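You operate a simulated robot arm through the tools that you are given. There is no shell and no other tool.

You run a simulated robot arm. Do the job below in one go: nothing can be reset, and whatever is moved stays where it is left.

Task
Push the key in the jig up to its stop, clamp it and brush a strip of glue along it.
Fine: knob to HOLD; glue from the pot; brush back in the cup, lid back on; the bar stays up. A coat counts when it lies all over at full strength: go over it till it gets no stronger.

Only the result counts: the job must be done as asked and must still hold three seconds after the hand-in. Knocking over, shifting, dropping, spilling or breaking anything else fails it. Lids that push on must go on centred and level and be pressed home; caps that screw on are set level and turned clockwise until they are tight.

Robot
A 6-joint arm with a two-finger parallel gripper, fixed in place. Base frame: the origin is on the floor under the middle of its stand, x ahead of it, y to its left, z up; the work surface is at about z = 0.78. Readings come in m, degrees, newtons and seconds.
With the tool pointing down near the work surface it reaches from about 0.26 to 0.68 m from the base axis. Its first joint turns from -66.0 to 66.0 degrees. Payload 2.9 kg.
The tool frame sits at the grasp point between the pads (the TCP): z along the fingers, y along the line on which they close. The tips reach 0.03 m beyond it. Largest opening 0.11 m; finger width 0.02, thickness 0.01; the body of the gripper, 0.048 by 0.112 m, starts 0.055 m behind the TCP.
Orientation is that of the tool frame in the base frame, as a unit quaternion [w, x, y, z]. With the fingers straight down and closing along the base's y, the tool's x points along the base's -x, its y along +y and its z along -z.

Tools
- The arm moves only by the tool nudge_tool. Its argument "plan" is a list of rows, each an object (a shift or turn left out is 0, a gripper value left out holds the last) with "linear": the shift along the tool's x, y, z in cm, a list of three; "angular": the turn, a rotation vector about the tool's x, y, z in degrees, a list of three; "grip": the opening, from 0 (shut) to 1 (fully open). In form: [{"linear": [tx, ty, tz], "angular": [wx, wy, wz], "grip": grip}, ...]. A call has 1 to 20 rows; each row shifts and turns the commanded pose from where the row before left it, along the tool's axes as they then stand. Each row takes 0.2 s and may step no farther than 0.05 m and 8.6 degrees from the row before; otherwise, or with a gripper value out of range, the whole call is refused. A pose out of reach is approached as far as the arm can. The call stops where the force on the tool passes 40 N (or 10 N more than at its start, if that is more) or the arm is blocked; 0.2 s more then pass. Each finger travels about 0.108 m/s and halts on what it meets, pressing with about 29 N; the grip force reading is that of the motor and also rises with nothing between the fingers. The clock runs only during rows and for 0.2 s after the last one: add rows that do not move to give the fingers time. It gives the time, the measured TCP pose, the force on the tool (base axes), the opening and the grip force at its end, in the units of the frame above (readings bear some noise), with the torque about the TCP (base axes, N m) and any sound that the robot's microphone picked up.
- Cameras (640 x 400 px; columns grow to the right, rows downward): "scene" is fixed at [0.0555, 0.415, 1.3937]; the picture's right is [-0.93, -0.38, 0.00], its down [-0.19, 0.46, -0.87] and it looks along [0.33, -0.80, -0.50] (base axes); focal length 327 px, centre (320, 200). "wrist" rides on the gripper at [0.072, 0.017, -0.103] in the tool frame; the picture's right is [-0.23, 0.97, 0.00], its down [-0.76, -0.18, -0.62] and it looks along [-0.61, -0.14, 0.78] (tool axes); focal length 222 px, centre (320, 200). There is no depth. A picture from a camera that has moved, and an enlarged one, comes with that camera's place and axes in the base frame and with its lens.
- capture(camera): a new picture of that camera. It takes no simulated time.
- inspect(camera, box): a new picture of the part [left, top, right, bottom] of that camera's present view, enlarged. It takes no simulated time.
- finish_job(): hands the job in; it is judged then, once.

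Nothing tells you positions but the pictures and the camera data. Unless the task says otherwise, let go and move clear before handing in.

The tools are called after "Call:" by a JSON object that holds its "op" and its "data". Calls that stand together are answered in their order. nudge_tool: Moves the arm, as the interface text tells. Its arguments: {"type":"object","properties":{"plan":{"type":"array"}},"required":["plan"]} The other tools are called the same way: capture (camera) takes a picture; inspect (camera, box) takes an enlarged picture of a part of a camera's view; finish_job () hands the job in.

At the start:

```text
time_s: 0.0
ee_pos: [0.4064, -0.1734, 1.2017]
orientation: [0.0, 0.0, 1.0, 0.001]
wrist_force: [-0.3, -0.4, 0.1]
torque: [-0.02, -0.03, 0.0]
grip_width: 0.1101
grip_force: 0.2
```

scene: 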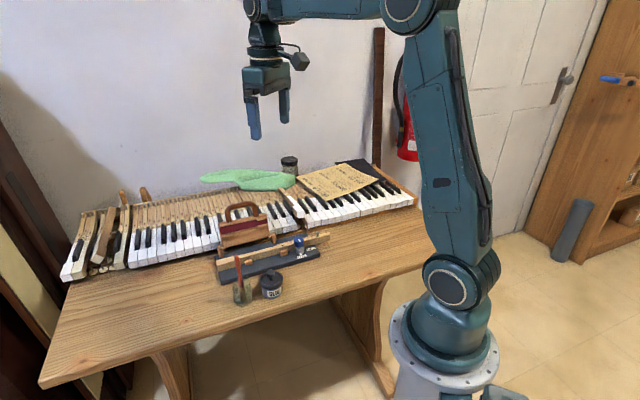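
wrist: 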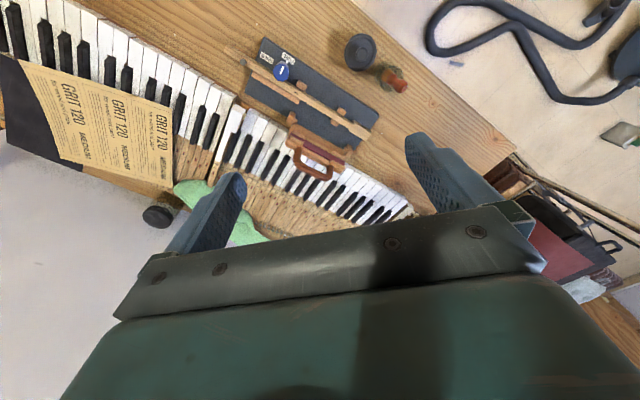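

I see a bench with piano keys, a dark jig with a wooden key, a knob (blue), a glue pot and a brush in a cup. I'll enlarge the views before moving.

Call:
{"op": "inspect", "data": {"camera": "scene", "box": [200, 190, 350, 310]}}

Call:
{"op": "inspect", "data": {"camera": "wrist", "box": [220, 20, 430, 190]}}

```text
3.33 times, centred on (275, 250) of scene
camera zoom: at [0.0555, 0.415, 1.3937], right [-0.93, -0.38, 0.0], down [-0.19, 0.46, -0.87], along [0.33, -0.8, -0.5], focal length 1088 px, centre (470, 33)
```

zoom: 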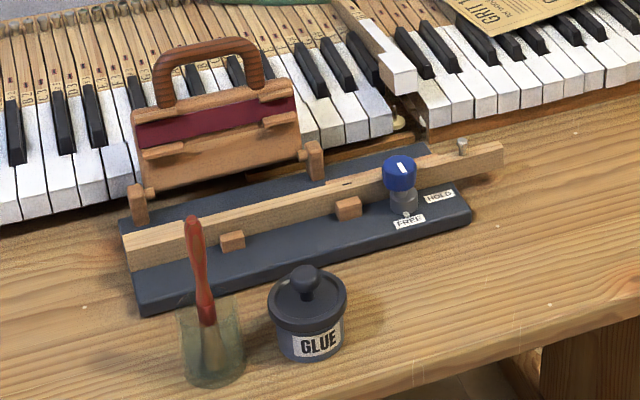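

```text
2.35 times, centred on (325, 105) of wrist
camera zoom: at [0.3331, -0.1572, 1.3049], right [0.23, 0.97, 0.0], down [0.76, -0.18, 0.62], along [0.61, -0.14, -0.78], focal length 523 px, centre (308, 424)
```

zoom: 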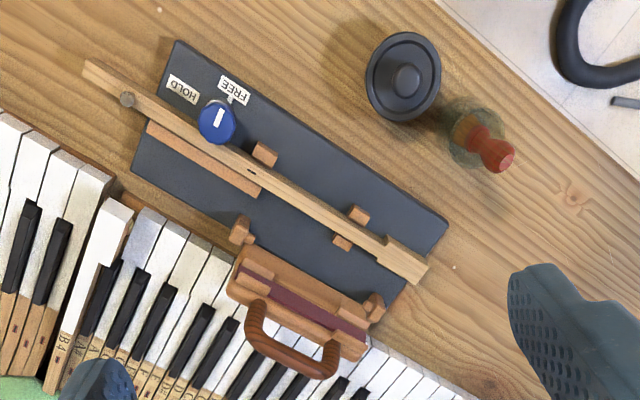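

The pot is near (0.39,-0.09), the jig's centre is near (0.44,-0.20) and the key runs at about 47° across it. I'll move the wrist camera to a closer viewpoint, staying well above everything.

Call:
{"op": "nudge_tool", "data": {"plan": [{"linear": [2, 0, 4]}, {"linear": [2, 0, 4]}, {"linear": [2, 0, 4]}, {"linear": [2, 0, 4]}, {"linear": [2, 0, 4]}, {"linear": [0, 0, 2]}, {"linear": [0, 0, 0]}]}}

Call:
{"op": "capture", "data": {"camera": "wrist"}}

Call:
{"op": "capture", "data": {"camera": "scene"}}

```text
time_s: 1.6
ee_pos: [0.3068, -0.175, 0.9802]
orientation: [0.0, 0.001, 1.0, 0.0]
wrist_force: [-1.0, 0.7, -0.2]
torque: [-0.01, 0.01, 0.01]
grip_width: 0.1101
grip_force: 0.1
```

```text
taken
camera wrist: at [0.2333, -0.1596, 1.0842], right [0.23, 0.97, 0.0], down [0.76, -0.18, 0.62], along [0.61, -0.14, -0.78], focal length 222 px, centre (320, 200)
```

wrist: 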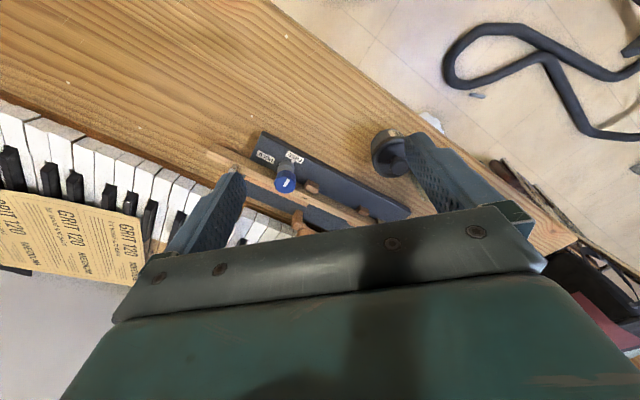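

```text
taken
```

scene: 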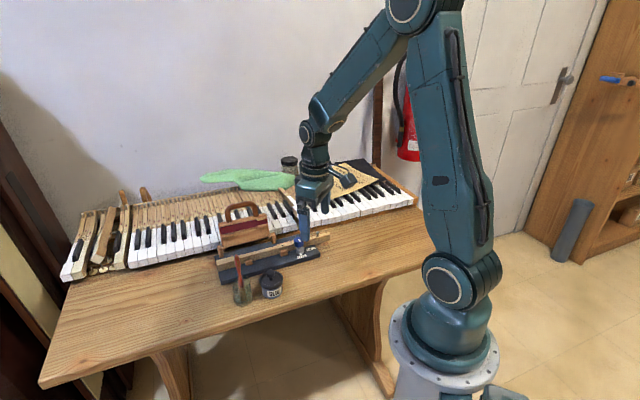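

The hinged bar with the handle stands open behind the jig, its handle top at about (0.558,-0.223,0.935). I'll move above the jig for a better view.

Call:
{"op": "nudge_tool", "data": {"plan": [{"linear": [-3, -0.5, -1.5]}, {"linear": [-3, -0.5, -1.5]}, {"linear": [-3, -0.5, -1.5]}, {"linear": [-2, -0.5, -1.5]}, {"linear": [0, 0, 0]}]}}

Call:
{"op": "inspect", "data": {"camera": "wrist", "box": [160, 0, 480, 200]}}

```text
time_s: 2.8
ee_pos: [0.4156, -0.1908, 1.0416]
orientation: [0.001, 0.001, 1.0, 0.0]
wrist_force: [0.6, -0.6, 0.5]
torque: [0.0, -0.03, -0.02]
grip_width: 0.11
grip_force: 0.1
```

```text
2.00 times, centred on (320, 100) of wrist
camera zoom: at [0.3434, -0.1762, 1.1464], right [0.23, 0.97, 0.0], down [0.76, -0.18, 0.62], along [0.61, -0.14, -0.78], focal length 444 px, centre (320, 400)
```

zoom: 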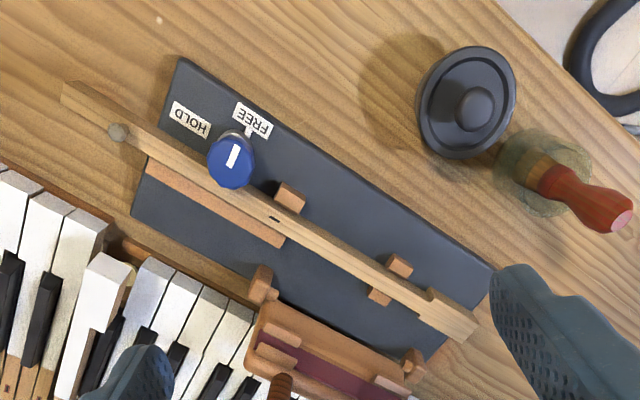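

Call:
{"op": "inspect", "data": {"camera": "wrist", "box": [180, 20, 330, 130]}}

Call:
{"op": "inspect", "data": {"camera": "wrist", "box": [280, 80, 420, 190]}}

Call:
{"op": "inspect", "data": {"camera": "scene", "box": [260, 215, 340, 275]}}

Call:
{"op": "inspect", "data": {"camera": "scene", "box": [205, 225, 285, 285]}}

```text
3.64 times, centred on (255, 75) of wrist
camera zoom: at [0.3434, -0.1762, 1.1464], right [0.23, 0.97, 0.0], down [0.76, -0.18, 0.62], along [0.61, -0.14, -0.78], focal length 808 px, centre (556, 654)
```

zoom: 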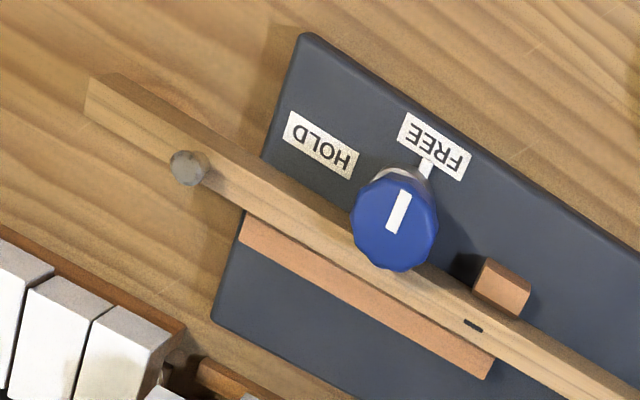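

```text
3.64 times, centred on (350, 135) of wrist
camera zoom: at [0.3434, -0.1762, 1.1464], right [0.23, 0.97, 0.0], down [0.76, -0.18, 0.62], along [0.61, -0.14, -0.78], focal length 808 px, centre (211, 436)
```

zoom: 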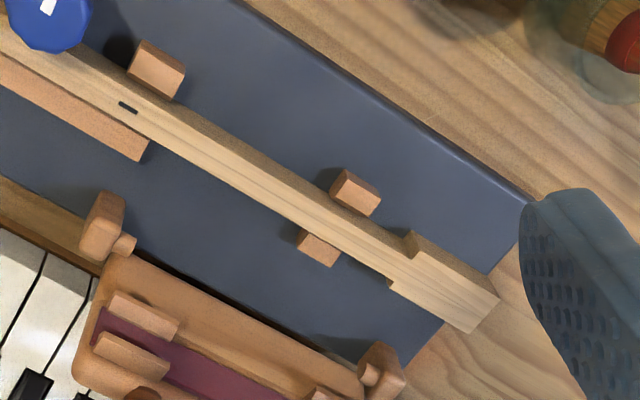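

```text
6.67 times, centred on (300, 245) of scene
camera zoom: at [0.0555, 0.415, 1.3937], right [-0.93, -0.38, 0.0], down [-0.19, 0.46, -0.87], along [0.33, -0.8, -0.5], focal length 2177 px, centre (453, -100)
```

zoom: 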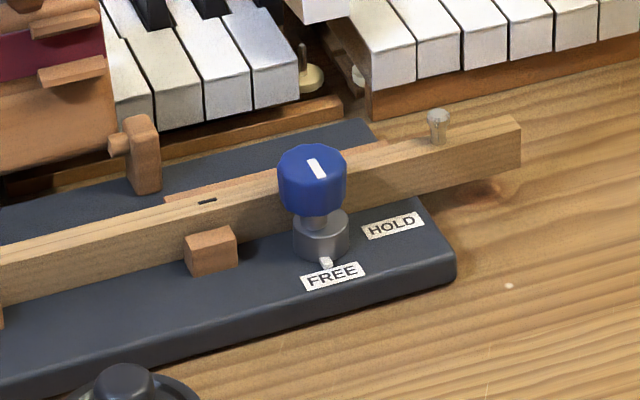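

```text
6.67 times, centred on (245, 255) of scene
camera zoom: at [0.0555, 0.415, 1.3937], right [-0.93, -0.38, 0.0], down [-0.19, 0.46, -0.87], along [0.33, -0.8, -0.5], focal length 2177 px, centre (820, -167)
```

zoom: 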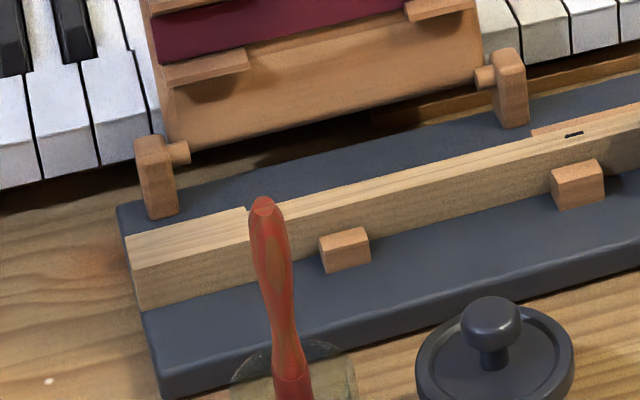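

Call:
{"op": "inspect", "data": {"camera": "wrist", "box": [295, 105, 355, 145]}}

Call:
{"op": "inspect", "data": {"camera": "wrist", "box": [345, 125, 405, 175]}}

Call:
{"op": "inspect", "data": {"camera": "wrist", "box": [250, 60, 310, 110]}}

Call:
{"op": "inspect", "data": {"camera": "wrist", "box": [185, 30, 245, 80]}}

Call:
{"op": "inspect", "data": {"camera": "wrist", "box": [360, 10, 490, 120]}}

Call:
{"op": "inspect", "data": {"camera": "scene", "box": [225, 260, 295, 310]}}

```text
10.00 times, centred on (325, 125) of wrist
camera zoom: at [0.3434, -0.1762, 1.1464], right [0.23, 0.97, 0.0], down [0.76, -0.18, 0.62], along [0.61, -0.14, -0.78], focal length 2221 px, centre (270, 950)
```

zoom: 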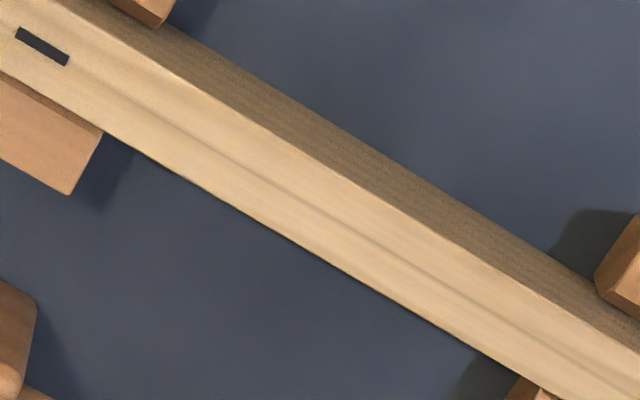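

```text
8.00 times, centred on (375, 150) of wrist
camera zoom: at [0.3434, -0.1762, 1.1464], right [0.23, 0.97, 0.0], down [0.76, -0.18, 0.62], along [0.61, -0.14, -0.78], focal length 1777 px, centre (-120, 600)
```

zoom: 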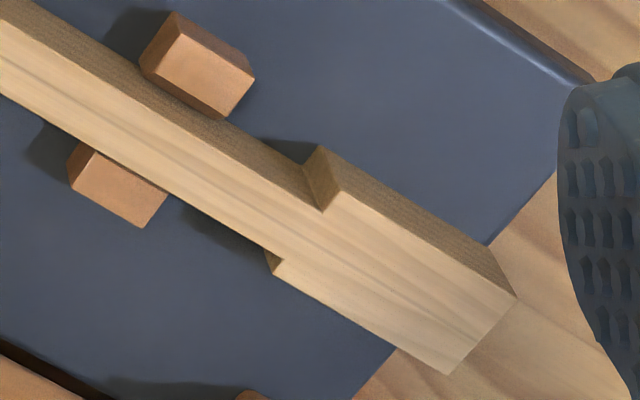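

```text
8.00 times, centred on (280, 85) of wrist
camera zoom: at [0.3434, -0.1762, 1.1464], right [0.23, 0.97, 0.0], down [0.76, -0.18, 0.62], along [0.61, -0.14, -0.78], focal length 1777 px, centre (640, 1120)
```

zoom: 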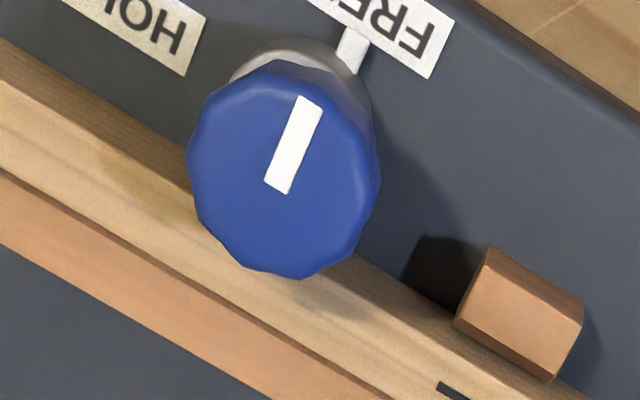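

```text
8.00 times, centred on (215, 55) of wrist
camera zoom: at [0.3434, -0.1762, 1.1464], right [0.23, 0.97, 0.0], down [0.76, -0.18, 0.62], along [0.61, -0.14, -0.78], focal length 1777 px, centre (1160, 1360)
```

zoom: 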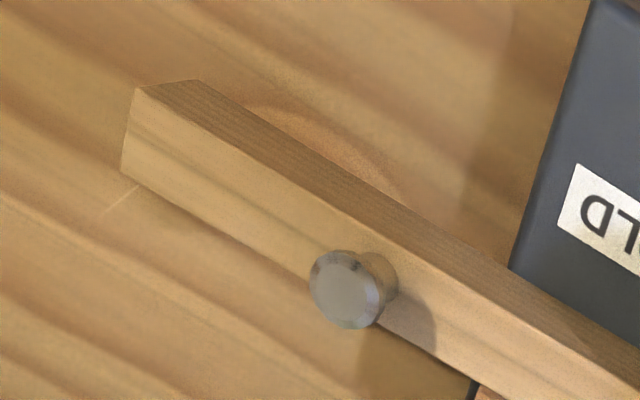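

```text
3.64 times, centred on (425, 65) of wrist
camera zoom: at [0.3434, -0.1762, 1.1464], right [0.23, 0.97, 0.0], down [0.76, -0.18, 0.62], along [0.61, -0.14, -0.78], focal length 808 px, centre (-62, 691)
```

zoom: 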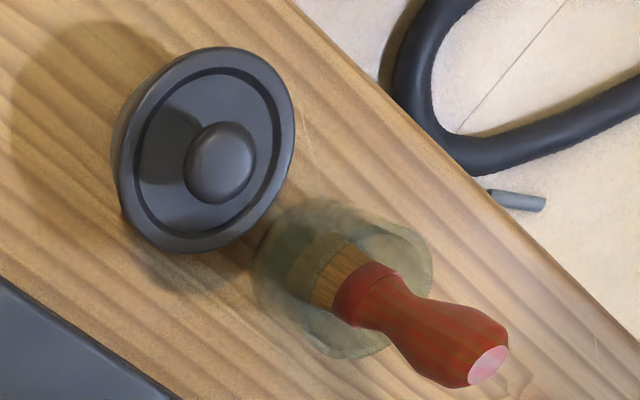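

```text
8.00 times, centred on (260, 285) of scene
camera zoom: at [0.0555, 0.415, 1.3937], right [-0.93, -0.38, 0.0], down [-0.19, 0.46, -0.87], along [0.33, -0.8, -0.5], focal length 2612 px, centre (800, -480)
```

zoom: 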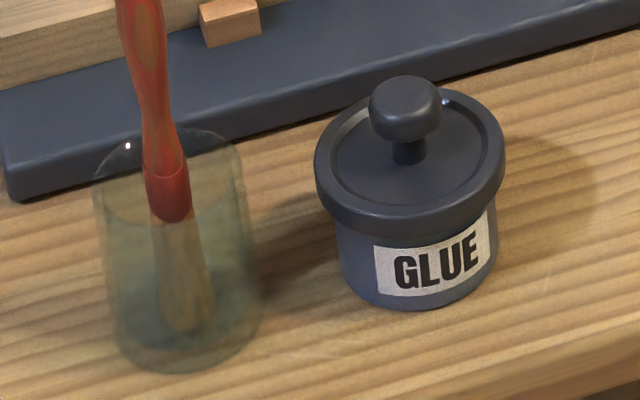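

The key has a wide head whose shoulders sit about 2.5 cm short of two small blocks, which I take to be the stop. The knob at about (0.388,-0.245) points at FREE, and HOLD is 90° counter-clockwise from there. I'll turn the tool to line up with the key, shut the fingers and move to just past the head end at (0.576,-0.078), staying high.

Call:
{"op": "nudge_tool", "data": {"plan": [{"angular": [0, 0, 7.35], "grip": 0}, {"angular": [0, 0, 7.35]}, {"angular": [0, 0, 7.35]}, {"angular": [0, 0, 7.35]}, {"angular": [0, 0, 7.35]}, {"angular": [0, 0, 7.35]}, {"linear": [-0.74, 3.85, 0]}, {"linear": [-0.74, 3.85, 0]}, {"linear": [-0.74, 3.85, 0]}, {"linear": [-0.74, 3.85, 0]}, {"linear": [-0.74, 3.85, 0]}, {"linear": [0, 0, 0]}, {"linear": [0, 0, 0]}]}}

Call:
{"op": "capture", "data": {"camera": "wrist"}}

Call:
{"op": "capture", "data": {"camera": "scene"}}

```text
time_s: 5.6
ee_pos: [0.5793, -0.0784, 1.0419]
orientation: [0.0, 0.375, 0.927, 0.0]
wrist_force: [-0.3, 0.5, 0.1]
torque: [0.01, 0.02, -0.03]
grip_width: 0.0
grip_force: 28.9
```

```text
taken
camera wrist: at [0.5381, -0.0169, 1.144], right [0.84, 0.54, 0.0], down [0.42, -0.66, 0.62], along [0.34, -0.52, -0.78], focal length 222 px, centre (320, 200)
```

wrist: 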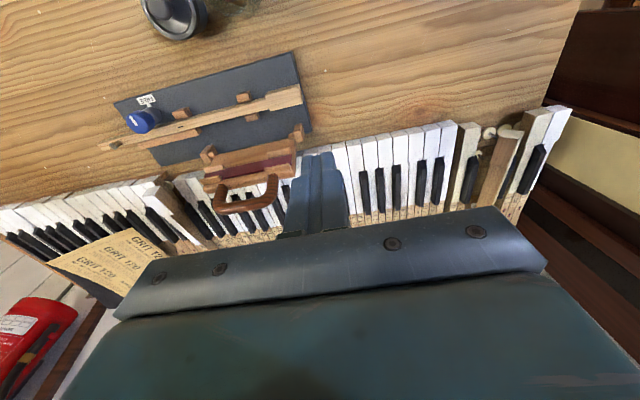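

```text
taken
```

scene: 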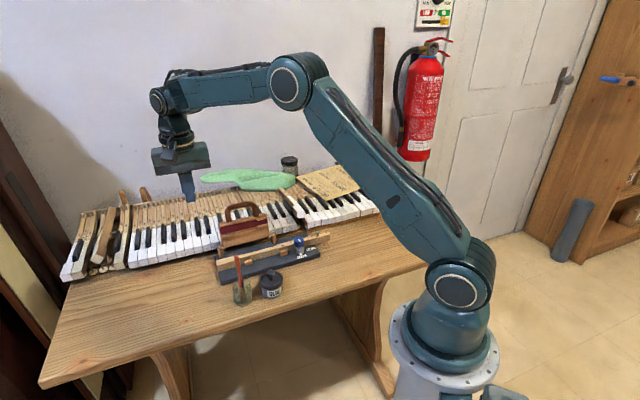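

The fingers are shut and above the head end. From this new viewpoint I'll take zooms for a more exact fix on the head, the stop blocks and the knob.

Call:
{"op": "inspect", "data": {"camera": "wrist", "box": [220, 70, 320, 150]}}

Call:
{"op": "inspect", "data": {"camera": "wrist", "box": [90, 80, 220, 160]}}

```text
5.00 times, centred on (270, 110) of wrist
camera zoom: at [0.5381, -0.0169, 1.144], right [0.84, 0.54, 0.0], down [0.42, -0.66, 0.62], along [0.34, -0.52, -0.78], focal length 1111 px, centre (570, 650)
```

zoom: 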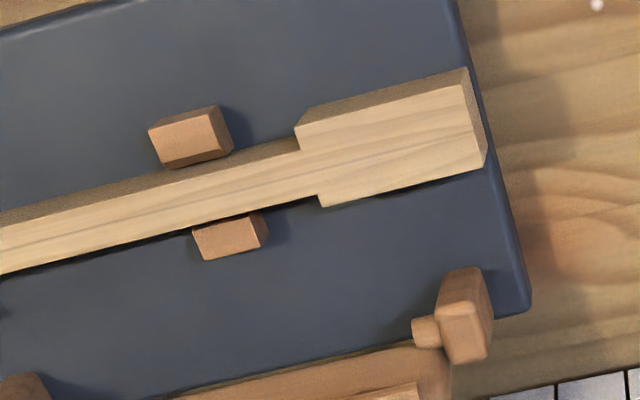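

```text
4.92 times, centred on (155, 120) of wrist
camera zoom: at [0.5381, -0.0169, 1.144], right [0.84, 0.54, 0.0], down [0.42, -0.66, 0.62], along [0.34, -0.52, -0.78], focal length 1094 px, centre (1132, 594)
```

zoom: 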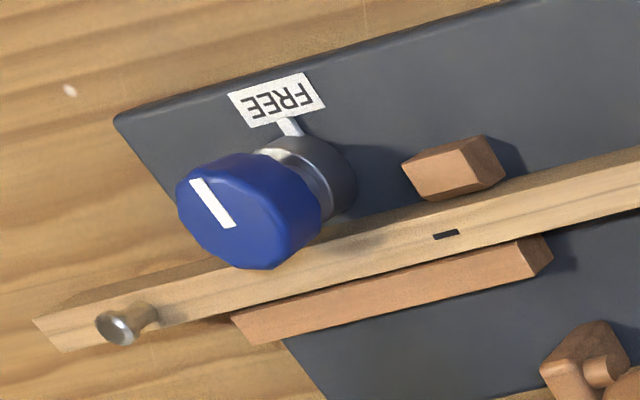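

The head end is at about (0.558,-0.096) with its top near z = 0.82, and the board top is near 0.80. I'll lower the closed fingers just beyond the head end so the tips are at about 0.81.

Call:
{"op": "nudge_tool", "data": {"plan": [{"linear": [0.3, 0, 4]}, {"linear": [0, 0, 4]}, {"linear": [0, 0, 4]}, {"linear": [0, 0, 4]}, {"linear": [0, 0, 2.5]}, {"linear": [0, 0, 1.6]}, {"linear": [0, 0, 0]}]}}

Call:
{"op": "capture", "data": {"camera": "wrist"}}

Call:
{"op": "inspect", "data": {"camera": "scene", "box": [150, 150, 350, 310]}}

```text
time_s: 7.2
ee_pos: [0.5753, -0.0773, 0.8416]
orientation: [0.0, 0.375, 0.927, 0.0]
wrist_force: [-0.2, 0.0, 0.4]
torque: [0.02, 0.07, -0.01]
grip_width: 0.0001
grip_force: 29.9
```

```text
taken
camera wrist: at [0.5345, -0.016, 0.9432], right [0.84, 0.54, 0.0], down [0.42, -0.66, 0.62], along [0.34, -0.52, -0.78], focal length 222 px, centre (320, 200)
```

wrist: 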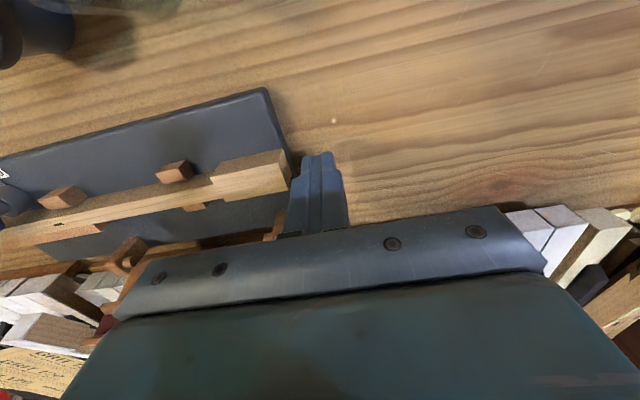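

```text
2.50 times, centred on (250, 230) of scene
camera zoom: at [0.0555, 0.415, 1.3937], right [-0.93, -0.38, 0.0], down [-0.19, 0.46, -0.87], along [0.33, -0.8, -0.5], focal length 816 px, centre (495, 125)
```

zoom: 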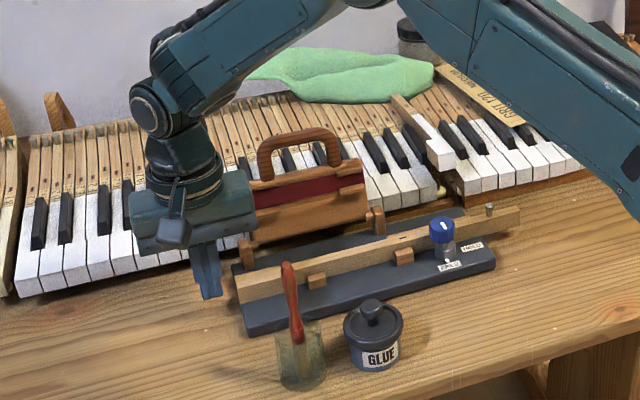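

The fingers stand just beyond the head end. I'll push in small steps along the key toward the stop.

Call:
{"op": "nudge_tool", "data": {"plan": [{"linear": [0, -0.5, 0]}, {"linear": [0, -0.5, 0]}, {"linear": [0, -0.5, 0]}, {"linear": [0, -0.4, 0]}, {"linear": [0, -0.4, 0]}]}}

Call:
{"op": "inspect", "data": {"camera": "wrist", "box": [100, 80, 360, 260]}}

```text
time_s: 8.4
ee_pos: [0.5576, -0.0931, 0.8406]
orientation: [0.0, 0.376, 0.927, 0.0]
wrist_force: [0.8, -0.4, -0.7]
torque: [0.0, 0.0, -0.02]
grip_width: 0.0
grip_force: 28.9
```

```text
2.22 times, centred on (230, 170) of wrist
camera zoom: at [0.5179, -0.0332, 0.9438], right [0.84, 0.54, 0.0], down [0.42, -0.66, 0.62], along [0.34, -0.52, -0.78], focal length 494 px, centre (520, 267)
```

zoom: 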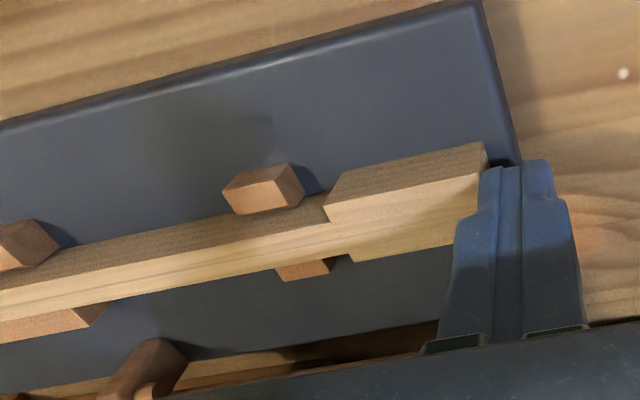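

Call:
{"op": "nudge_tool", "data": {"plan": [{"linear": [0, -0.3, 0]}, {"linear": [0, -0.3, 0]}, {"linear": [0, -0.2, 0]}]}}

Call:
{"op": "inspect", "data": {"camera": "wrist", "box": [100, 80, 360, 260]}}

```text
time_s: 9.2
ee_pos: [0.5534, -0.1001, 0.8405]
orientation: [0.0, 0.376, 0.927, 0.0]
wrist_force: [0.1, 0.5, 0.3]
torque: [0.01, 0.0, 0.0]
grip_width: 0.0
grip_force: 29.2
```

```text
2.22 times, centred on (230, 170) of wrist
camera zoom: at [0.512, -0.0393, 0.944], right [0.84, 0.54, 0.0], down [0.42, -0.66, 0.62], along [0.34, -0.52, -0.78], focal length 494 px, centre (520, 267)
```

zoom: 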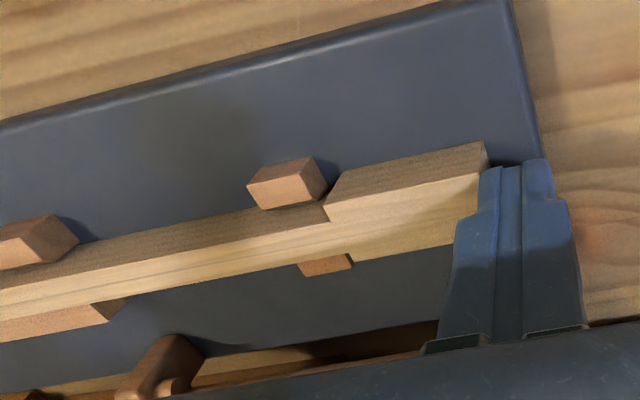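

The shoulders are nearly at the blocks. I'll use finer steps now and watch the force.

Call:
{"op": "nudge_tool", "data": {"plan": [{"linear": [0, -0.15, 0]}, {"linear": [0, -0.15, 0]}, {"linear": [0, 0, 0]}]}}

Call:
{"op": "inspect", "data": {"camera": "wrist", "box": [190, 120, 300, 200]}}

```text
time_s: 10.0
ee_pos: [0.5502, -0.1027, 0.8413]
orientation: [-0.001, 0.375, 0.927, -0.001]
wrist_force: [-0.3, 0.6, -0.3]
torque: [0.0, 0.0, -0.02]
grip_width: 0.0
grip_force: 29.2
```

```text
5.00 times, centred on (245, 160) of wrist
camera zoom: at [0.51, -0.0411, 0.9444], right [0.84, 0.54, 0.0], down [0.42, -0.66, 0.62], along [0.34, -0.52, -0.78], focal length 1111 px, centre (695, 400)
```

zoom: 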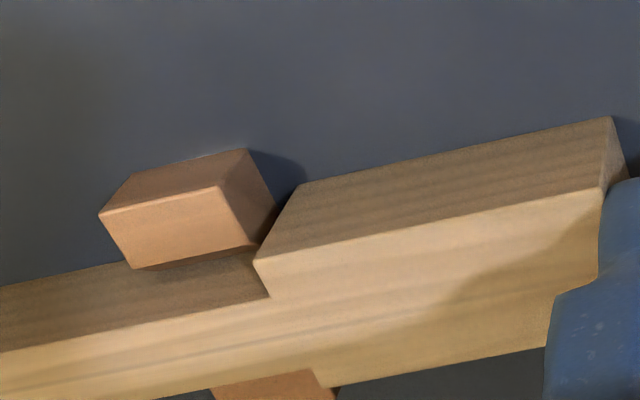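

Call:
{"op": "nudge_tool", "data": {"plan": [{"linear": [0, -0.15, 0]}, {"linear": [0, -0.1, 0]}, {"linear": [0, 0, 0]}]}}

Call:
{"op": "inspect", "data": {"camera": "wrist", "box": [190, 120, 300, 200]}}

```text
time_s: 10.8
ee_pos: [0.5495, -0.1044, 0.8415]
orientation: [0.0, 0.375, 0.927, -0.001]
wrist_force: [-0.1, -0.9, -0.6]
torque: [0.02, 0.0, 0.01]
grip_width: 0.0002
grip_force: 29.3
```

```text
5.00 times, centred on (245, 160) of wrist
camera zoom: at [0.5079, -0.0436, 0.944], right [0.84, 0.54, 0.0], down [0.42, -0.66, 0.62], along [0.34, -0.52, -0.78], focal length 1111 px, centre (695, 400)
```

zoom: 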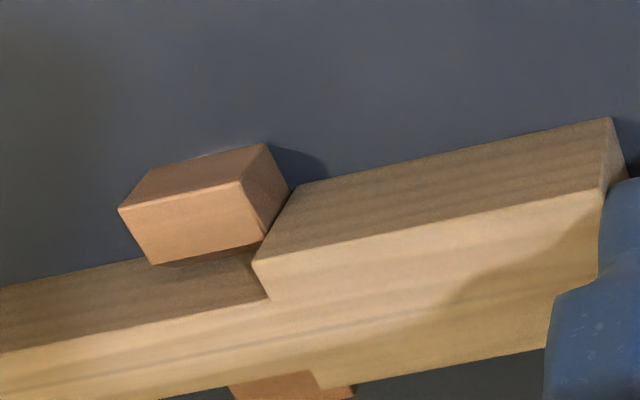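

Call:
{"op": "nudge_tool", "data": {"plan": [{"linear": [0, -0.1, 0]}, {"linear": [0, -0.05, 0]}, {"linear": [0, 0, 0]}]}}

Call:
{"op": "inspect", "data": {"camera": "wrist", "box": [190, 120, 300, 200]}}

```text
time_s: 11.6
ee_pos: [0.5476, -0.1058, 0.8405]
orientation: [-0.001, 0.376, 0.926, 0.001]
wrist_force: [0.7, 2.6, 0.0]
torque: [0.05, -0.03, -0.02]
grip_width: 0.0
grip_force: 29.1
```

```text
5.00 times, centred on (245, 160) of wrist
camera zoom: at [0.5068, -0.0444, 0.9439], right [0.84, 0.54, 0.0], down [0.42, -0.66, 0.62], along [0.34, -0.52, -0.78], focal length 1111 px, centre (695, 400)
```

zoom: 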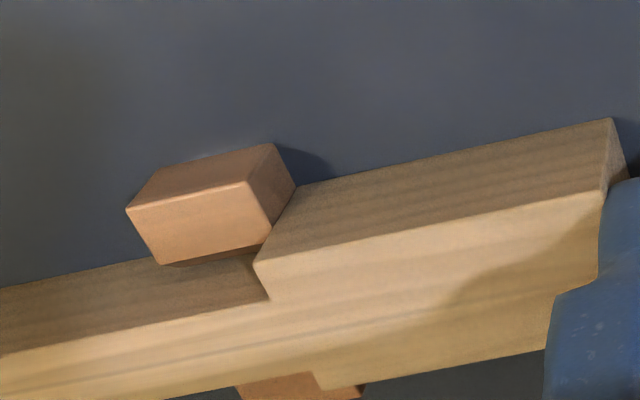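

Call:
{"op": "nudge_tool", "data": {"plan": [{"linear": [0, -0.05, 0]}, {"linear": [0, -0.05, 0]}, {"linear": [0, 0, 0]}]}}

Call:
{"op": "inspect", "data": {"camera": "wrist", "box": [190, 120, 300, 200]}}

```text
time_s: 12.4
ee_pos: [0.5466, -0.1062, 0.8403]
orientation: [0.0, 0.375, 0.927, 0.001]
wrist_force: [5.1, 6.9, -0.8]
torque: [0.21, -0.15, -0.01]
grip_width: 0.0003
grip_force: 29.0
```

```text
5.00 times, centred on (245, 160) of wrist
camera zoom: at [0.5065, -0.0448, 0.944], right [0.84, 0.54, 0.0], down [0.42, -0.66, 0.62], along [0.34, -0.52, -0.78], focal length 1111 px, centre (695, 400)
```

zoom: 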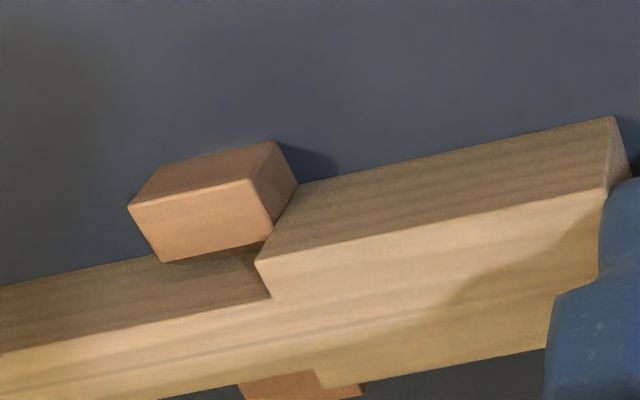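

The force rose to about 8.6 N along the key with both shoulders on the blocks, so the key is at its stop. I'll back off, rise and move above the knob.

Call:
{"op": "nudge_tool", "data": {"plan": [{"linear": [0, 1, 0]}, {"linear": [0, 0.5, 0]}, {"linear": [0, 0, -4]}, {"linear": [0, 0, -4]}, {"linear": [0, 0, -4]}, {"linear": [0, 0, -3]}, {"linear": [0.4, -4.4, 0]}, {"linear": [0.4, -4.4, 0]}, {"linear": [0.4, -4.4, 0]}, {"linear": [0.4, -4.4, 0]}, {"linear": [0.5, -4.7, 0], "grip": 0.55}, {"linear": [0, 0, 0]}, {"linear": [0, 0, 0]}]}}

Call:
{"op": "capture", "data": {"camera": "wrist"}}

Call:
{"op": "inspect", "data": {"camera": "scene", "box": [200, 150, 360, 300]}}

```text
time_s: 15.2
ee_pos: [0.387, -0.2409, 0.9906]
orientation: [0.001, 0.376, 0.927, 0.0]
wrist_force: [0.8, 0.6, -0.5]
torque: [0.02, 0.01, -0.01]
grip_width: 0.0605
grip_force: 0.1
```

```text
taken
camera wrist: at [0.3464, -0.1788, 1.0942], right [0.84, 0.54, 0.0], down [0.42, -0.66, 0.62], along [0.34, -0.52, -0.78], focal length 222 px, centre (320, 200)
```

wrist: 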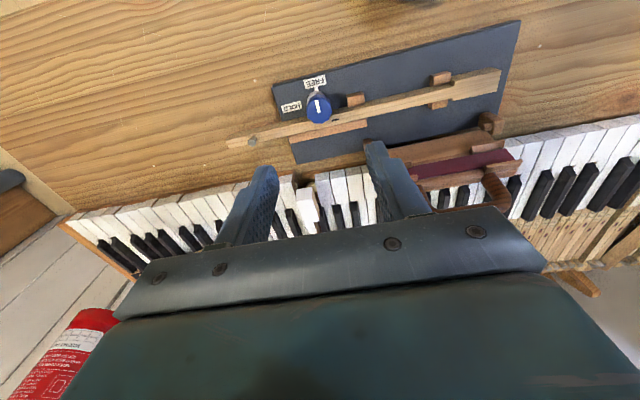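

```text
2.67 times, centred on (280, 225) of scene
camera zoom: at [0.0555, 0.415, 1.3937], right [-0.93, -0.38, 0.0], down [-0.19, 0.46, -0.87], along [0.33, -0.8, -0.5], focal length 871 px, centre (427, 133)
```

zoom: 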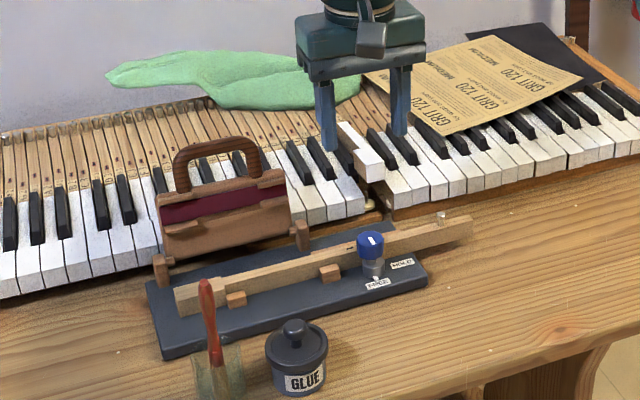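

The gripper is above the knob and the key sits home. I'll check the knob closely for centring.

Call:
{"op": "inspect", "data": {"camera": "wrist", "box": [260, 70, 380, 145]}}

Call:
{"op": "inspect", "data": {"camera": "wrist", "box": [400, 50, 520, 125]}}

Call:
{"op": "inspect", "data": {"camera": "scene", "box": [270, 220, 330, 265]}}

```text
5.33 times, centred on (320, 108) of wrist
camera zoom: at [0.3464, -0.1788, 1.0942], right [0.84, 0.54, 0.0], down [0.42, -0.66, 0.62], along [0.34, -0.52, -0.78], focal length 1185 px, centre (320, 693)
```

zoom: 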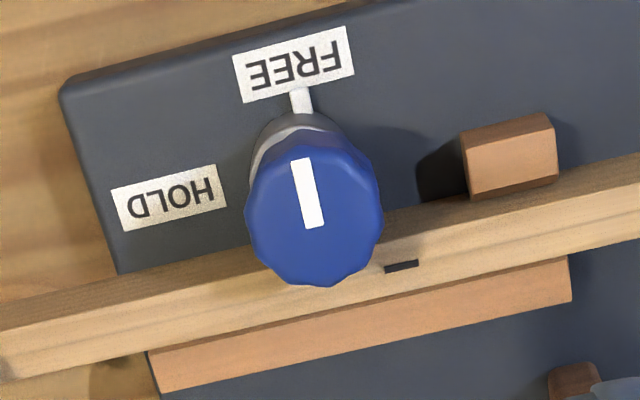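

```text
5.33 times, centred on (460, 88) of wrist
camera zoom: at [0.3464, -0.1788, 1.0942], right [0.84, 0.54, 0.0], down [0.42, -0.66, 0.62], along [0.34, -0.52, -0.78], focal length 1185 px, centre (-427, 800)
```

zoom: 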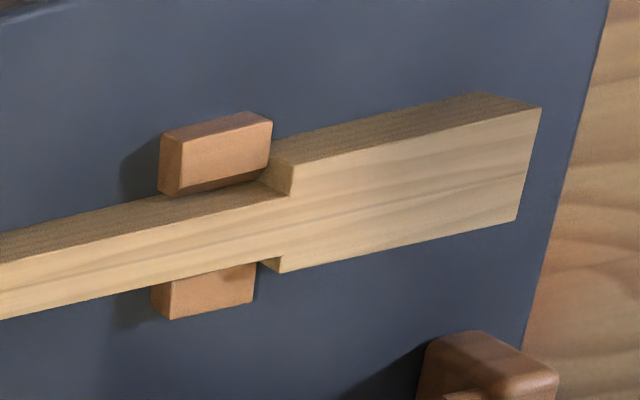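

```text
8.89 times, centred on (300, 242) of scene
camera zoom: at [0.0555, 0.415, 1.3937], right [-0.93, -0.38, 0.0], down [-0.19, 0.46, -0.87], along [0.33, -0.8, -0.5], focal length 2903 px, centre (498, -178)
```

zoom: 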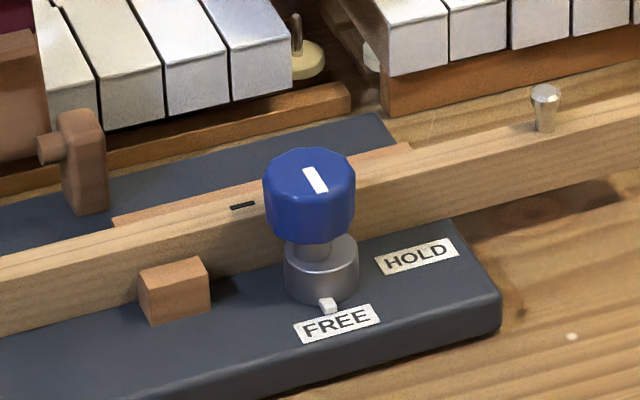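

The knob's centre is at (0.386,-0.2425), its blue part at about z = 0.832–0.846, with the key top near 0.8215. I'll descend so the tips stay just above the key, then close on the knob.

Call:
{"op": "nudge_tool", "data": {"plan": [{"linear": [0, -0.18, 0], "grip": 0.42}, {"linear": [0, 0, 3.5]}, {"linear": [0, 0, 3.5]}, {"linear": [0, 0, 3.5]}, {"linear": [0, 0, 2.8]}, {"linear": [0, 0, 0]}]}}

Call:
{"op": "capture", "data": {"camera": "wrist"}}

Call:
{"op": "inspect", "data": {"camera": "scene", "box": [250, 190, 350, 270]}}

```text
time_s: 16.6
ee_pos: [0.3856, -0.2438, 0.857]
orientation: [0.0, 0.377, 0.926, -0.001]
wrist_force: [-0.2, 0.0, 0.2]
torque: [-0.02, 0.01, -0.03]
grip_width: 0.046
grip_force: 0.1
```

```text
taken
camera wrist: at [0.3449, -0.1831, 0.9611], right [0.84, 0.54, 0.0], down [0.42, -0.66, 0.62], along [0.34, -0.52, -0.78], focal length 222 px, centre (320, 200)
```

wrist: 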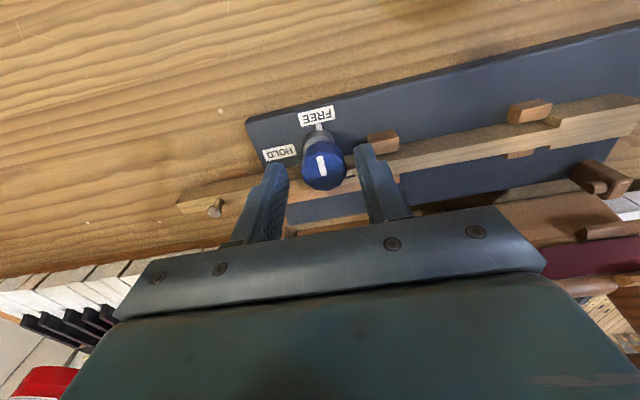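

```text
5.00 times, centred on (300, 230) of scene
camera zoom: at [0.0555, 0.415, 1.3937], right [-0.93, -0.38, 0.0], down [-0.19, 0.46, -0.87], along [0.33, -0.8, -0.5], focal length 1633 px, centre (420, 50)
```

zoom: 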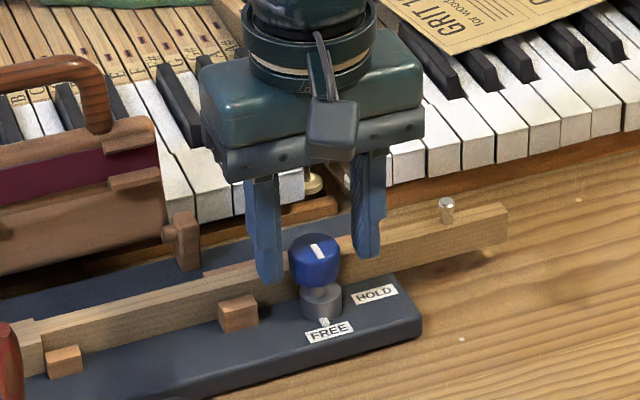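

Call:
{"op": "inspect", "data": {"camera": "wrist", "box": [240, 100, 420, 230]}}

Call:
{"op": "inspect", "data": {"camera": "scene", "box": [280, 225, 330, 260]}}

```text
3.08 times, centred on (330, 165) of wrist
camera zoom: at [0.3449, -0.1831, 0.9611], right [0.84, 0.54, 0.0], down [0.42, -0.66, 0.62], along [0.34, -0.52, -0.78], focal length 684 px, centre (289, 308)
```

zoom: 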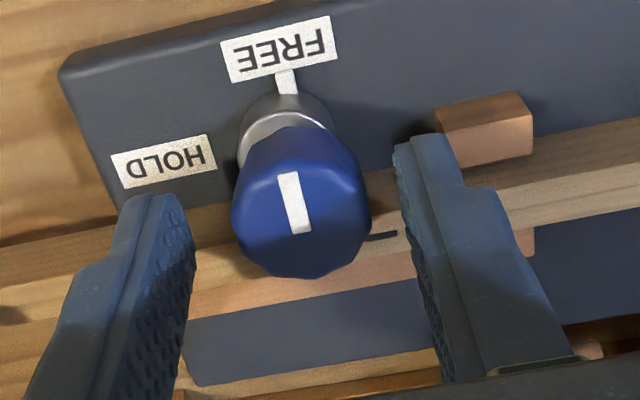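

```text
11.43 times, centred on (305, 242) of scene
camera zoom: at [0.0555, 0.415, 1.3937], right [-0.93, -0.38, 0.0], down [-0.19, 0.46, -0.87], along [0.33, -0.8, -0.5], focal length 3732 px, centre (491, -286)
```

zoom: 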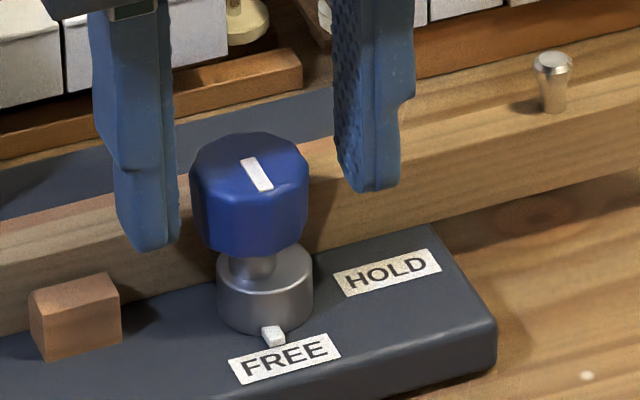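

The fingers straddle the knob within about 2 mm of centre. I'll make the small correction and close on it.

Call:
{"op": "nudge_tool", "data": {"plan": [{"linear": [-0.2, 0.1, 0]}, {"grip": 0}, {"linear": [0, 0, 0]}, {"linear": [0, 0, 0]}]}}

Call:
{"op": "inspect", "data": {"camera": "wrist", "box": [240, 100, 420, 230]}}

```text
time_s: 17.6
ee_pos: [0.3876, -0.2426, 0.8589]
orientation: [0.0, 0.373, 0.928, 0.001]
wrist_force: [4.2, 4.2, 0.2]
torque: [0.07, -0.12, 0.0]
grip_width: 0.028
grip_force: 28.6
```

```text
3.08 times, centred on (330, 165) of wrist
camera zoom: at [0.3476, -0.1823, 0.9612], right [0.84, 0.54, 0.0], down [0.42, -0.66, 0.62], along [0.34, -0.52, -0.78], focal length 684 px, centre (289, 308)
```

zoom: 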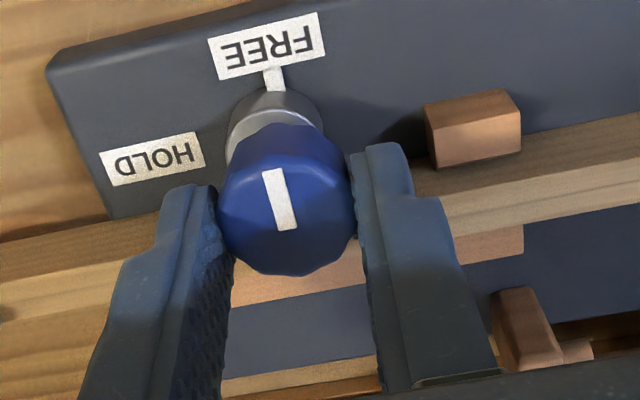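

The knob is gripped at 2.8 cm width. I'll ease off the small side force, then turn counter-clockwise toward HOLD, about half the way first.

Call:
{"op": "nudge_tool", "data": {"plan": [{"linear": [0, 0.07, 0]}, {"angular": [0, 0, -7.5]}, {"angular": [0, 0, -7.5]}, {"angular": [0, 0, -7.5]}, {"angular": [0, 0, -7.5]}, {"angular": [0, 0, -7.5]}, {"angular": [0, 0, -7.5]}, {"linear": [0, 0, 0]}]}}

Call:
{"op": "capture", "data": {"camera": "wrist"}}

Call:
{"op": "inspect", "data": {"camera": "scene", "box": [260, 200, 340, 260]}}

```text
time_s: 19.4
ee_pos: [0.3878, -0.2415, 0.8581]
orientation: [0.0, -0.009, 1.0, 0.0]
wrist_force: [-0.4, 1.4, 5.2]
torque: [0.04, 0.53, -0.02]
grip_width: 0.0278
grip_force: 28.6
```

```text
taken
camera wrist: at [0.3158, -0.2277, 0.9612], right [0.21, 0.98, 0.0], down [0.76, -0.16, 0.62], along [0.61, -0.13, -0.78], focal length 222 px, centre (320, 200)
```

wrist: 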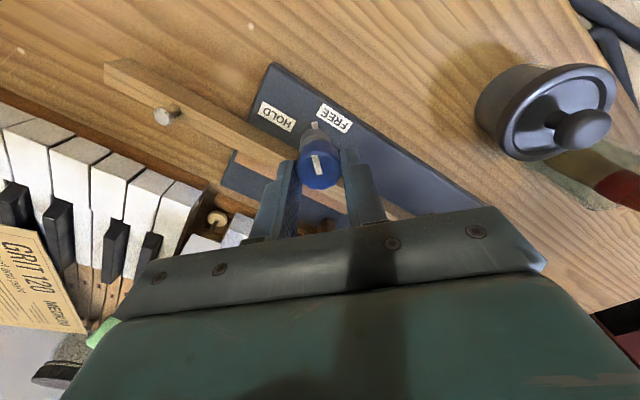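

```text
6.67 times, centred on (300, 230) of scene
camera zoom: at [0.0554, 0.4151, 1.3936], right [-0.93, -0.38, 0.0], down [-0.19, 0.46, -0.87], along [0.33, -0.8, -0.5], focal length 2177 px, centre (453, 0)
```

zoom: 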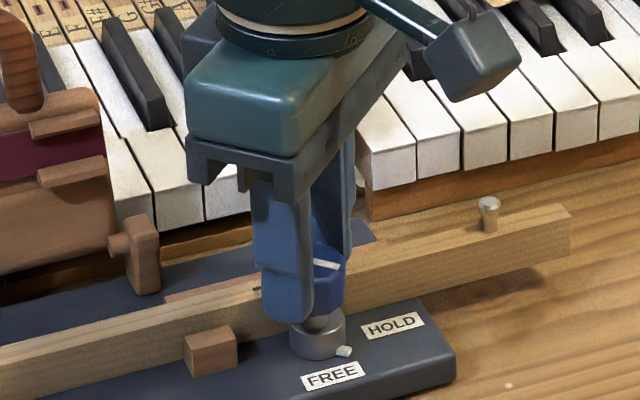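

Call:
{"op": "inspect", "data": {"camera": "wrist", "box": [240, 80, 400, 240]}}

Call:
{"op": "inspect", "data": {"camera": "scene", "box": [280, 225, 330, 260]}}

```text
2.50 times, centred on (320, 160) of wrist
camera zoom: at [0.3158, -0.2277, 0.9612], right [0.21, 0.98, 0.0], down [0.76, -0.16, 0.62], along [0.61, -0.13, -0.78], focal length 555 px, centre (320, 300)
```

zoom: 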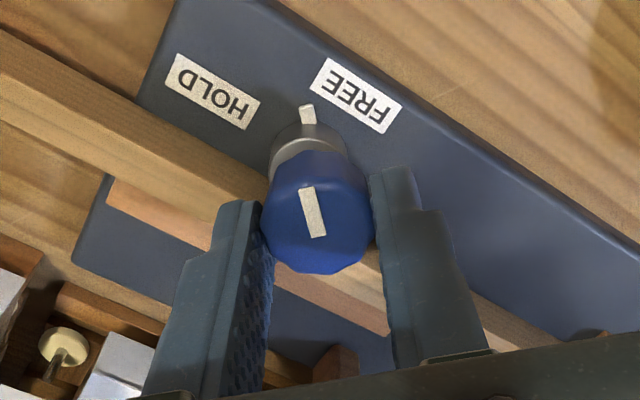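

```text
11.43 times, centred on (305, 242) of scene
camera zoom: at [0.0554, 0.4151, 1.3936], right [-0.93, -0.38, 0.0], down [-0.19, 0.46, -0.87], along [0.33, -0.8, -0.5], focal length 3732 px, centre (491, -286)
```

zoom: 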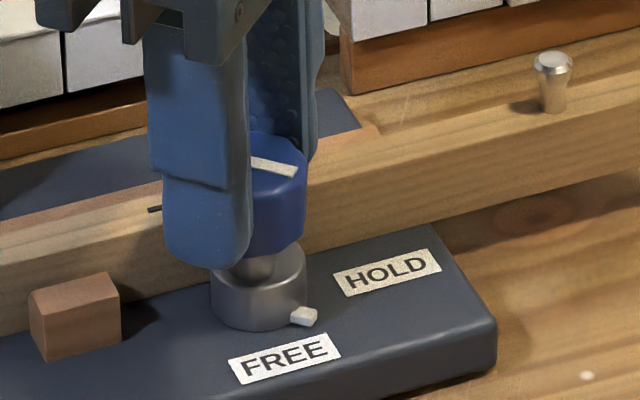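

Call:
{"op": "nudge_tool", "data": {"plan": [{"linear": [0, 0, -0.1]}, {"linear": [0, 0, 0]}]}}

```text
time_s: 20.0
ee_pos: [0.3881, -0.2417, 0.8583]
orientation: [-0.001, -0.007, 1.0, 0.0]
wrist_force: [2.3, 0.0, -0.1]
torque: [-0.04, -0.18, 0.03]
grip_width: 0.0282
grip_force: 29.3
```

The vertical force is gone. I'll continue turning to HOLD.

Call:
{"op": "nudge_tool", "data": {"plan": [{"angular": [0, 0, -7.5]}, {"angular": [0, 0, -7.5]}, {"angular": [0, 0, -7.5]}, {"angular": [0, 0, -7.5]}, {"angular": [0, 0, -7.5]}, {"linear": [0, 0, 0]}]}}

Call:
{"op": "inspect", "data": {"camera": "wrist", "box": [200, 60, 440, 240]}}

Call:
{"op": "inspect", "data": {"camera": "scene", "box": [260, 210, 340, 270]}}

```text
time_s: 21.4
ee_pos: [0.3876, -0.2423, 0.8581]
orientation: [0.0, -0.33, 0.944, 0.0]
wrist_force: [7.2, 3.2, 0.7]
torque: [0.21, -0.23, 0.01]
grip_width: 0.0283
grip_force: 29.0
```

```text
2.22 times, centred on (320, 150) of wrist
camera zoom: at [0.3213, -0.2761, 0.9617], right [-0.43, 0.9, 0.0], down [0.71, 0.34, 0.62], along [0.56, 0.27, -0.78], focal length 494 px, centre (320, 311)
```

zoom: 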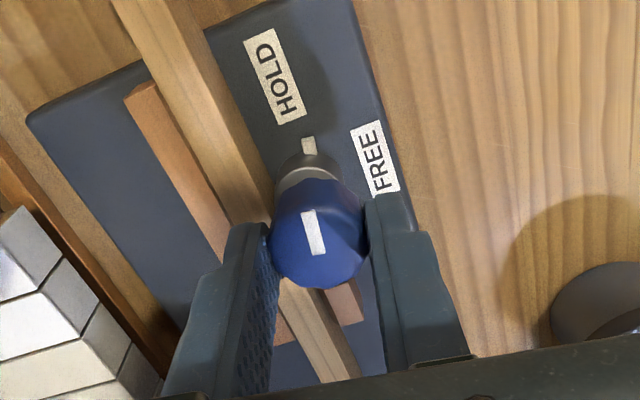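

```text
6.67 times, centred on (300, 240) of scene
camera zoom: at [0.0559, 0.415, 1.3937], right [-0.93, -0.38, 0.0], down [-0.19, 0.46, -0.87], along [0.33, -0.8, -0.5], focal length 2177 px, centre (453, -67)
```

zoom: 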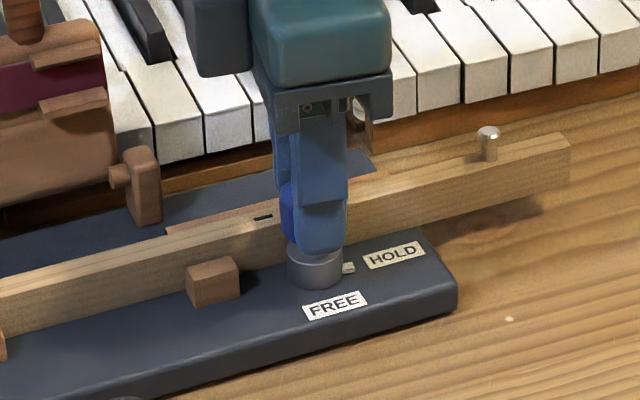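

Call:
{"op": "nudge_tool", "data": {"plan": [{"angular": [0, 0, -4]}, {"angular": [0, 0, -4]}, {"linear": [0, 0, 0]}]}}

Call:
{"op": "inspect", "data": {"camera": "wrist", "box": [200, 60, 440, 240]}}

Call:
{"op": "inspect", "data": {"camera": "scene", "box": [280, 225, 330, 260]}}

```text
time_s: 22.2
ee_pos: [0.3879, -0.243, 0.8595]
orientation: [0.0, -0.394, 0.919, 0.001]
wrist_force: [6.8, 3.5, 0.4]
torque: [0.05, 0.03, 0.02]
grip_width: 0.0277
grip_force: 29.1
```

```text
2.22 times, centred on (320, 150) of wrist
camera zoom: at [0.3263, -0.285, 0.9619], right [-0.55, 0.84, 0.0], down [0.65, 0.43, 0.62], along [0.52, 0.34, -0.78], focal length 494 px, centre (320, 311)
```

zoom: 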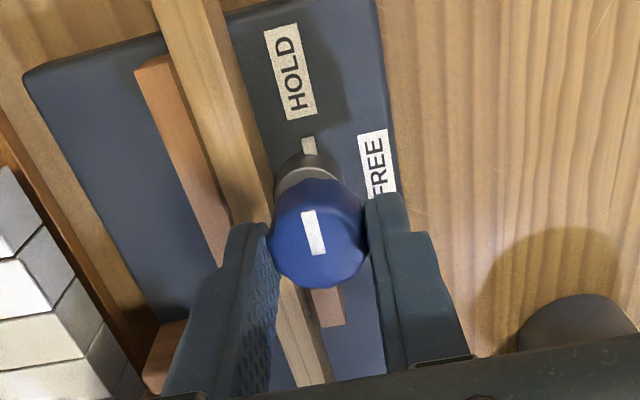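

```text
11.43 times, centred on (305, 242) of scene
camera zoom: at [0.0559, 0.4149, 1.3937], right [-0.93, -0.38, 0.0], down [-0.19, 0.46, -0.87], along [0.33, -0.8, -0.5], focal length 3732 px, centre (491, -286)
```

zoom: 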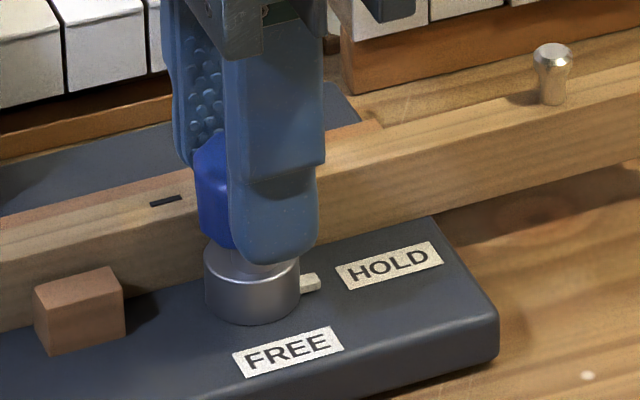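

The pointer has turned about 90° to HOLD and the cam has moved toward the key. Some features look slightly offset between pictures, so I'll re-take the earlier crop to compare it.

Call:
{"op": "inspect", "data": {"camera": "scene", "box": [270, 220, 330, 265]}}

Call:
{"op": "inspect", "data": {"camera": "scene", "box": [205, 225, 285, 285]}}

```text
8.89 times, centred on (300, 242) of scene
camera zoom: at [0.0559, 0.4149, 1.3937], right [-0.93, -0.38, 0.0], down [-0.19, 0.46, -0.87], along [0.33, -0.8, -0.5], focal length 2903 px, centre (498, -178)
```

zoom: 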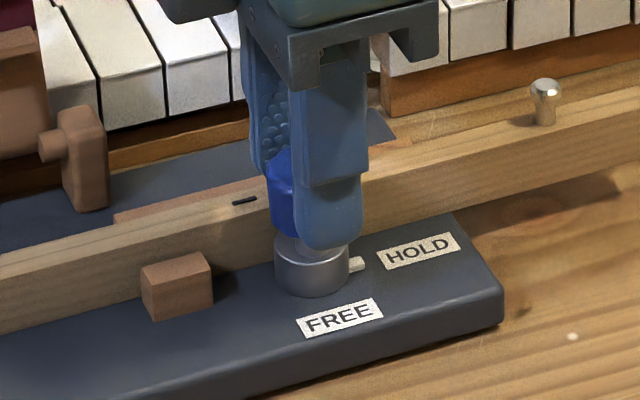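

```text
6.67 times, centred on (245, 255) of scene
camera zoom: at [0.0559, 0.4149, 1.3937], right [-0.93, -0.38, 0.0], down [-0.19, 0.46, -0.87], along [0.33, -0.8, -0.5], focal length 2177 px, centre (820, -167)
```

zoom: 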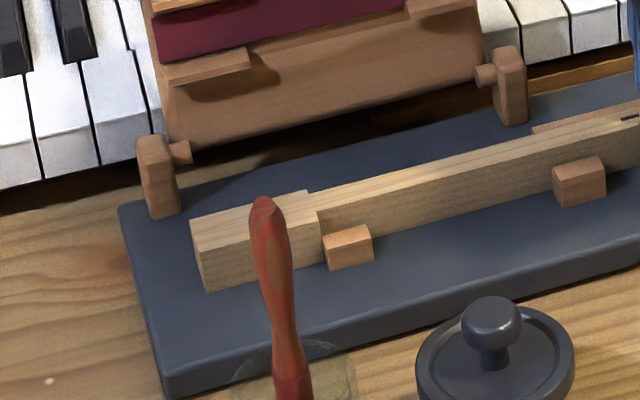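

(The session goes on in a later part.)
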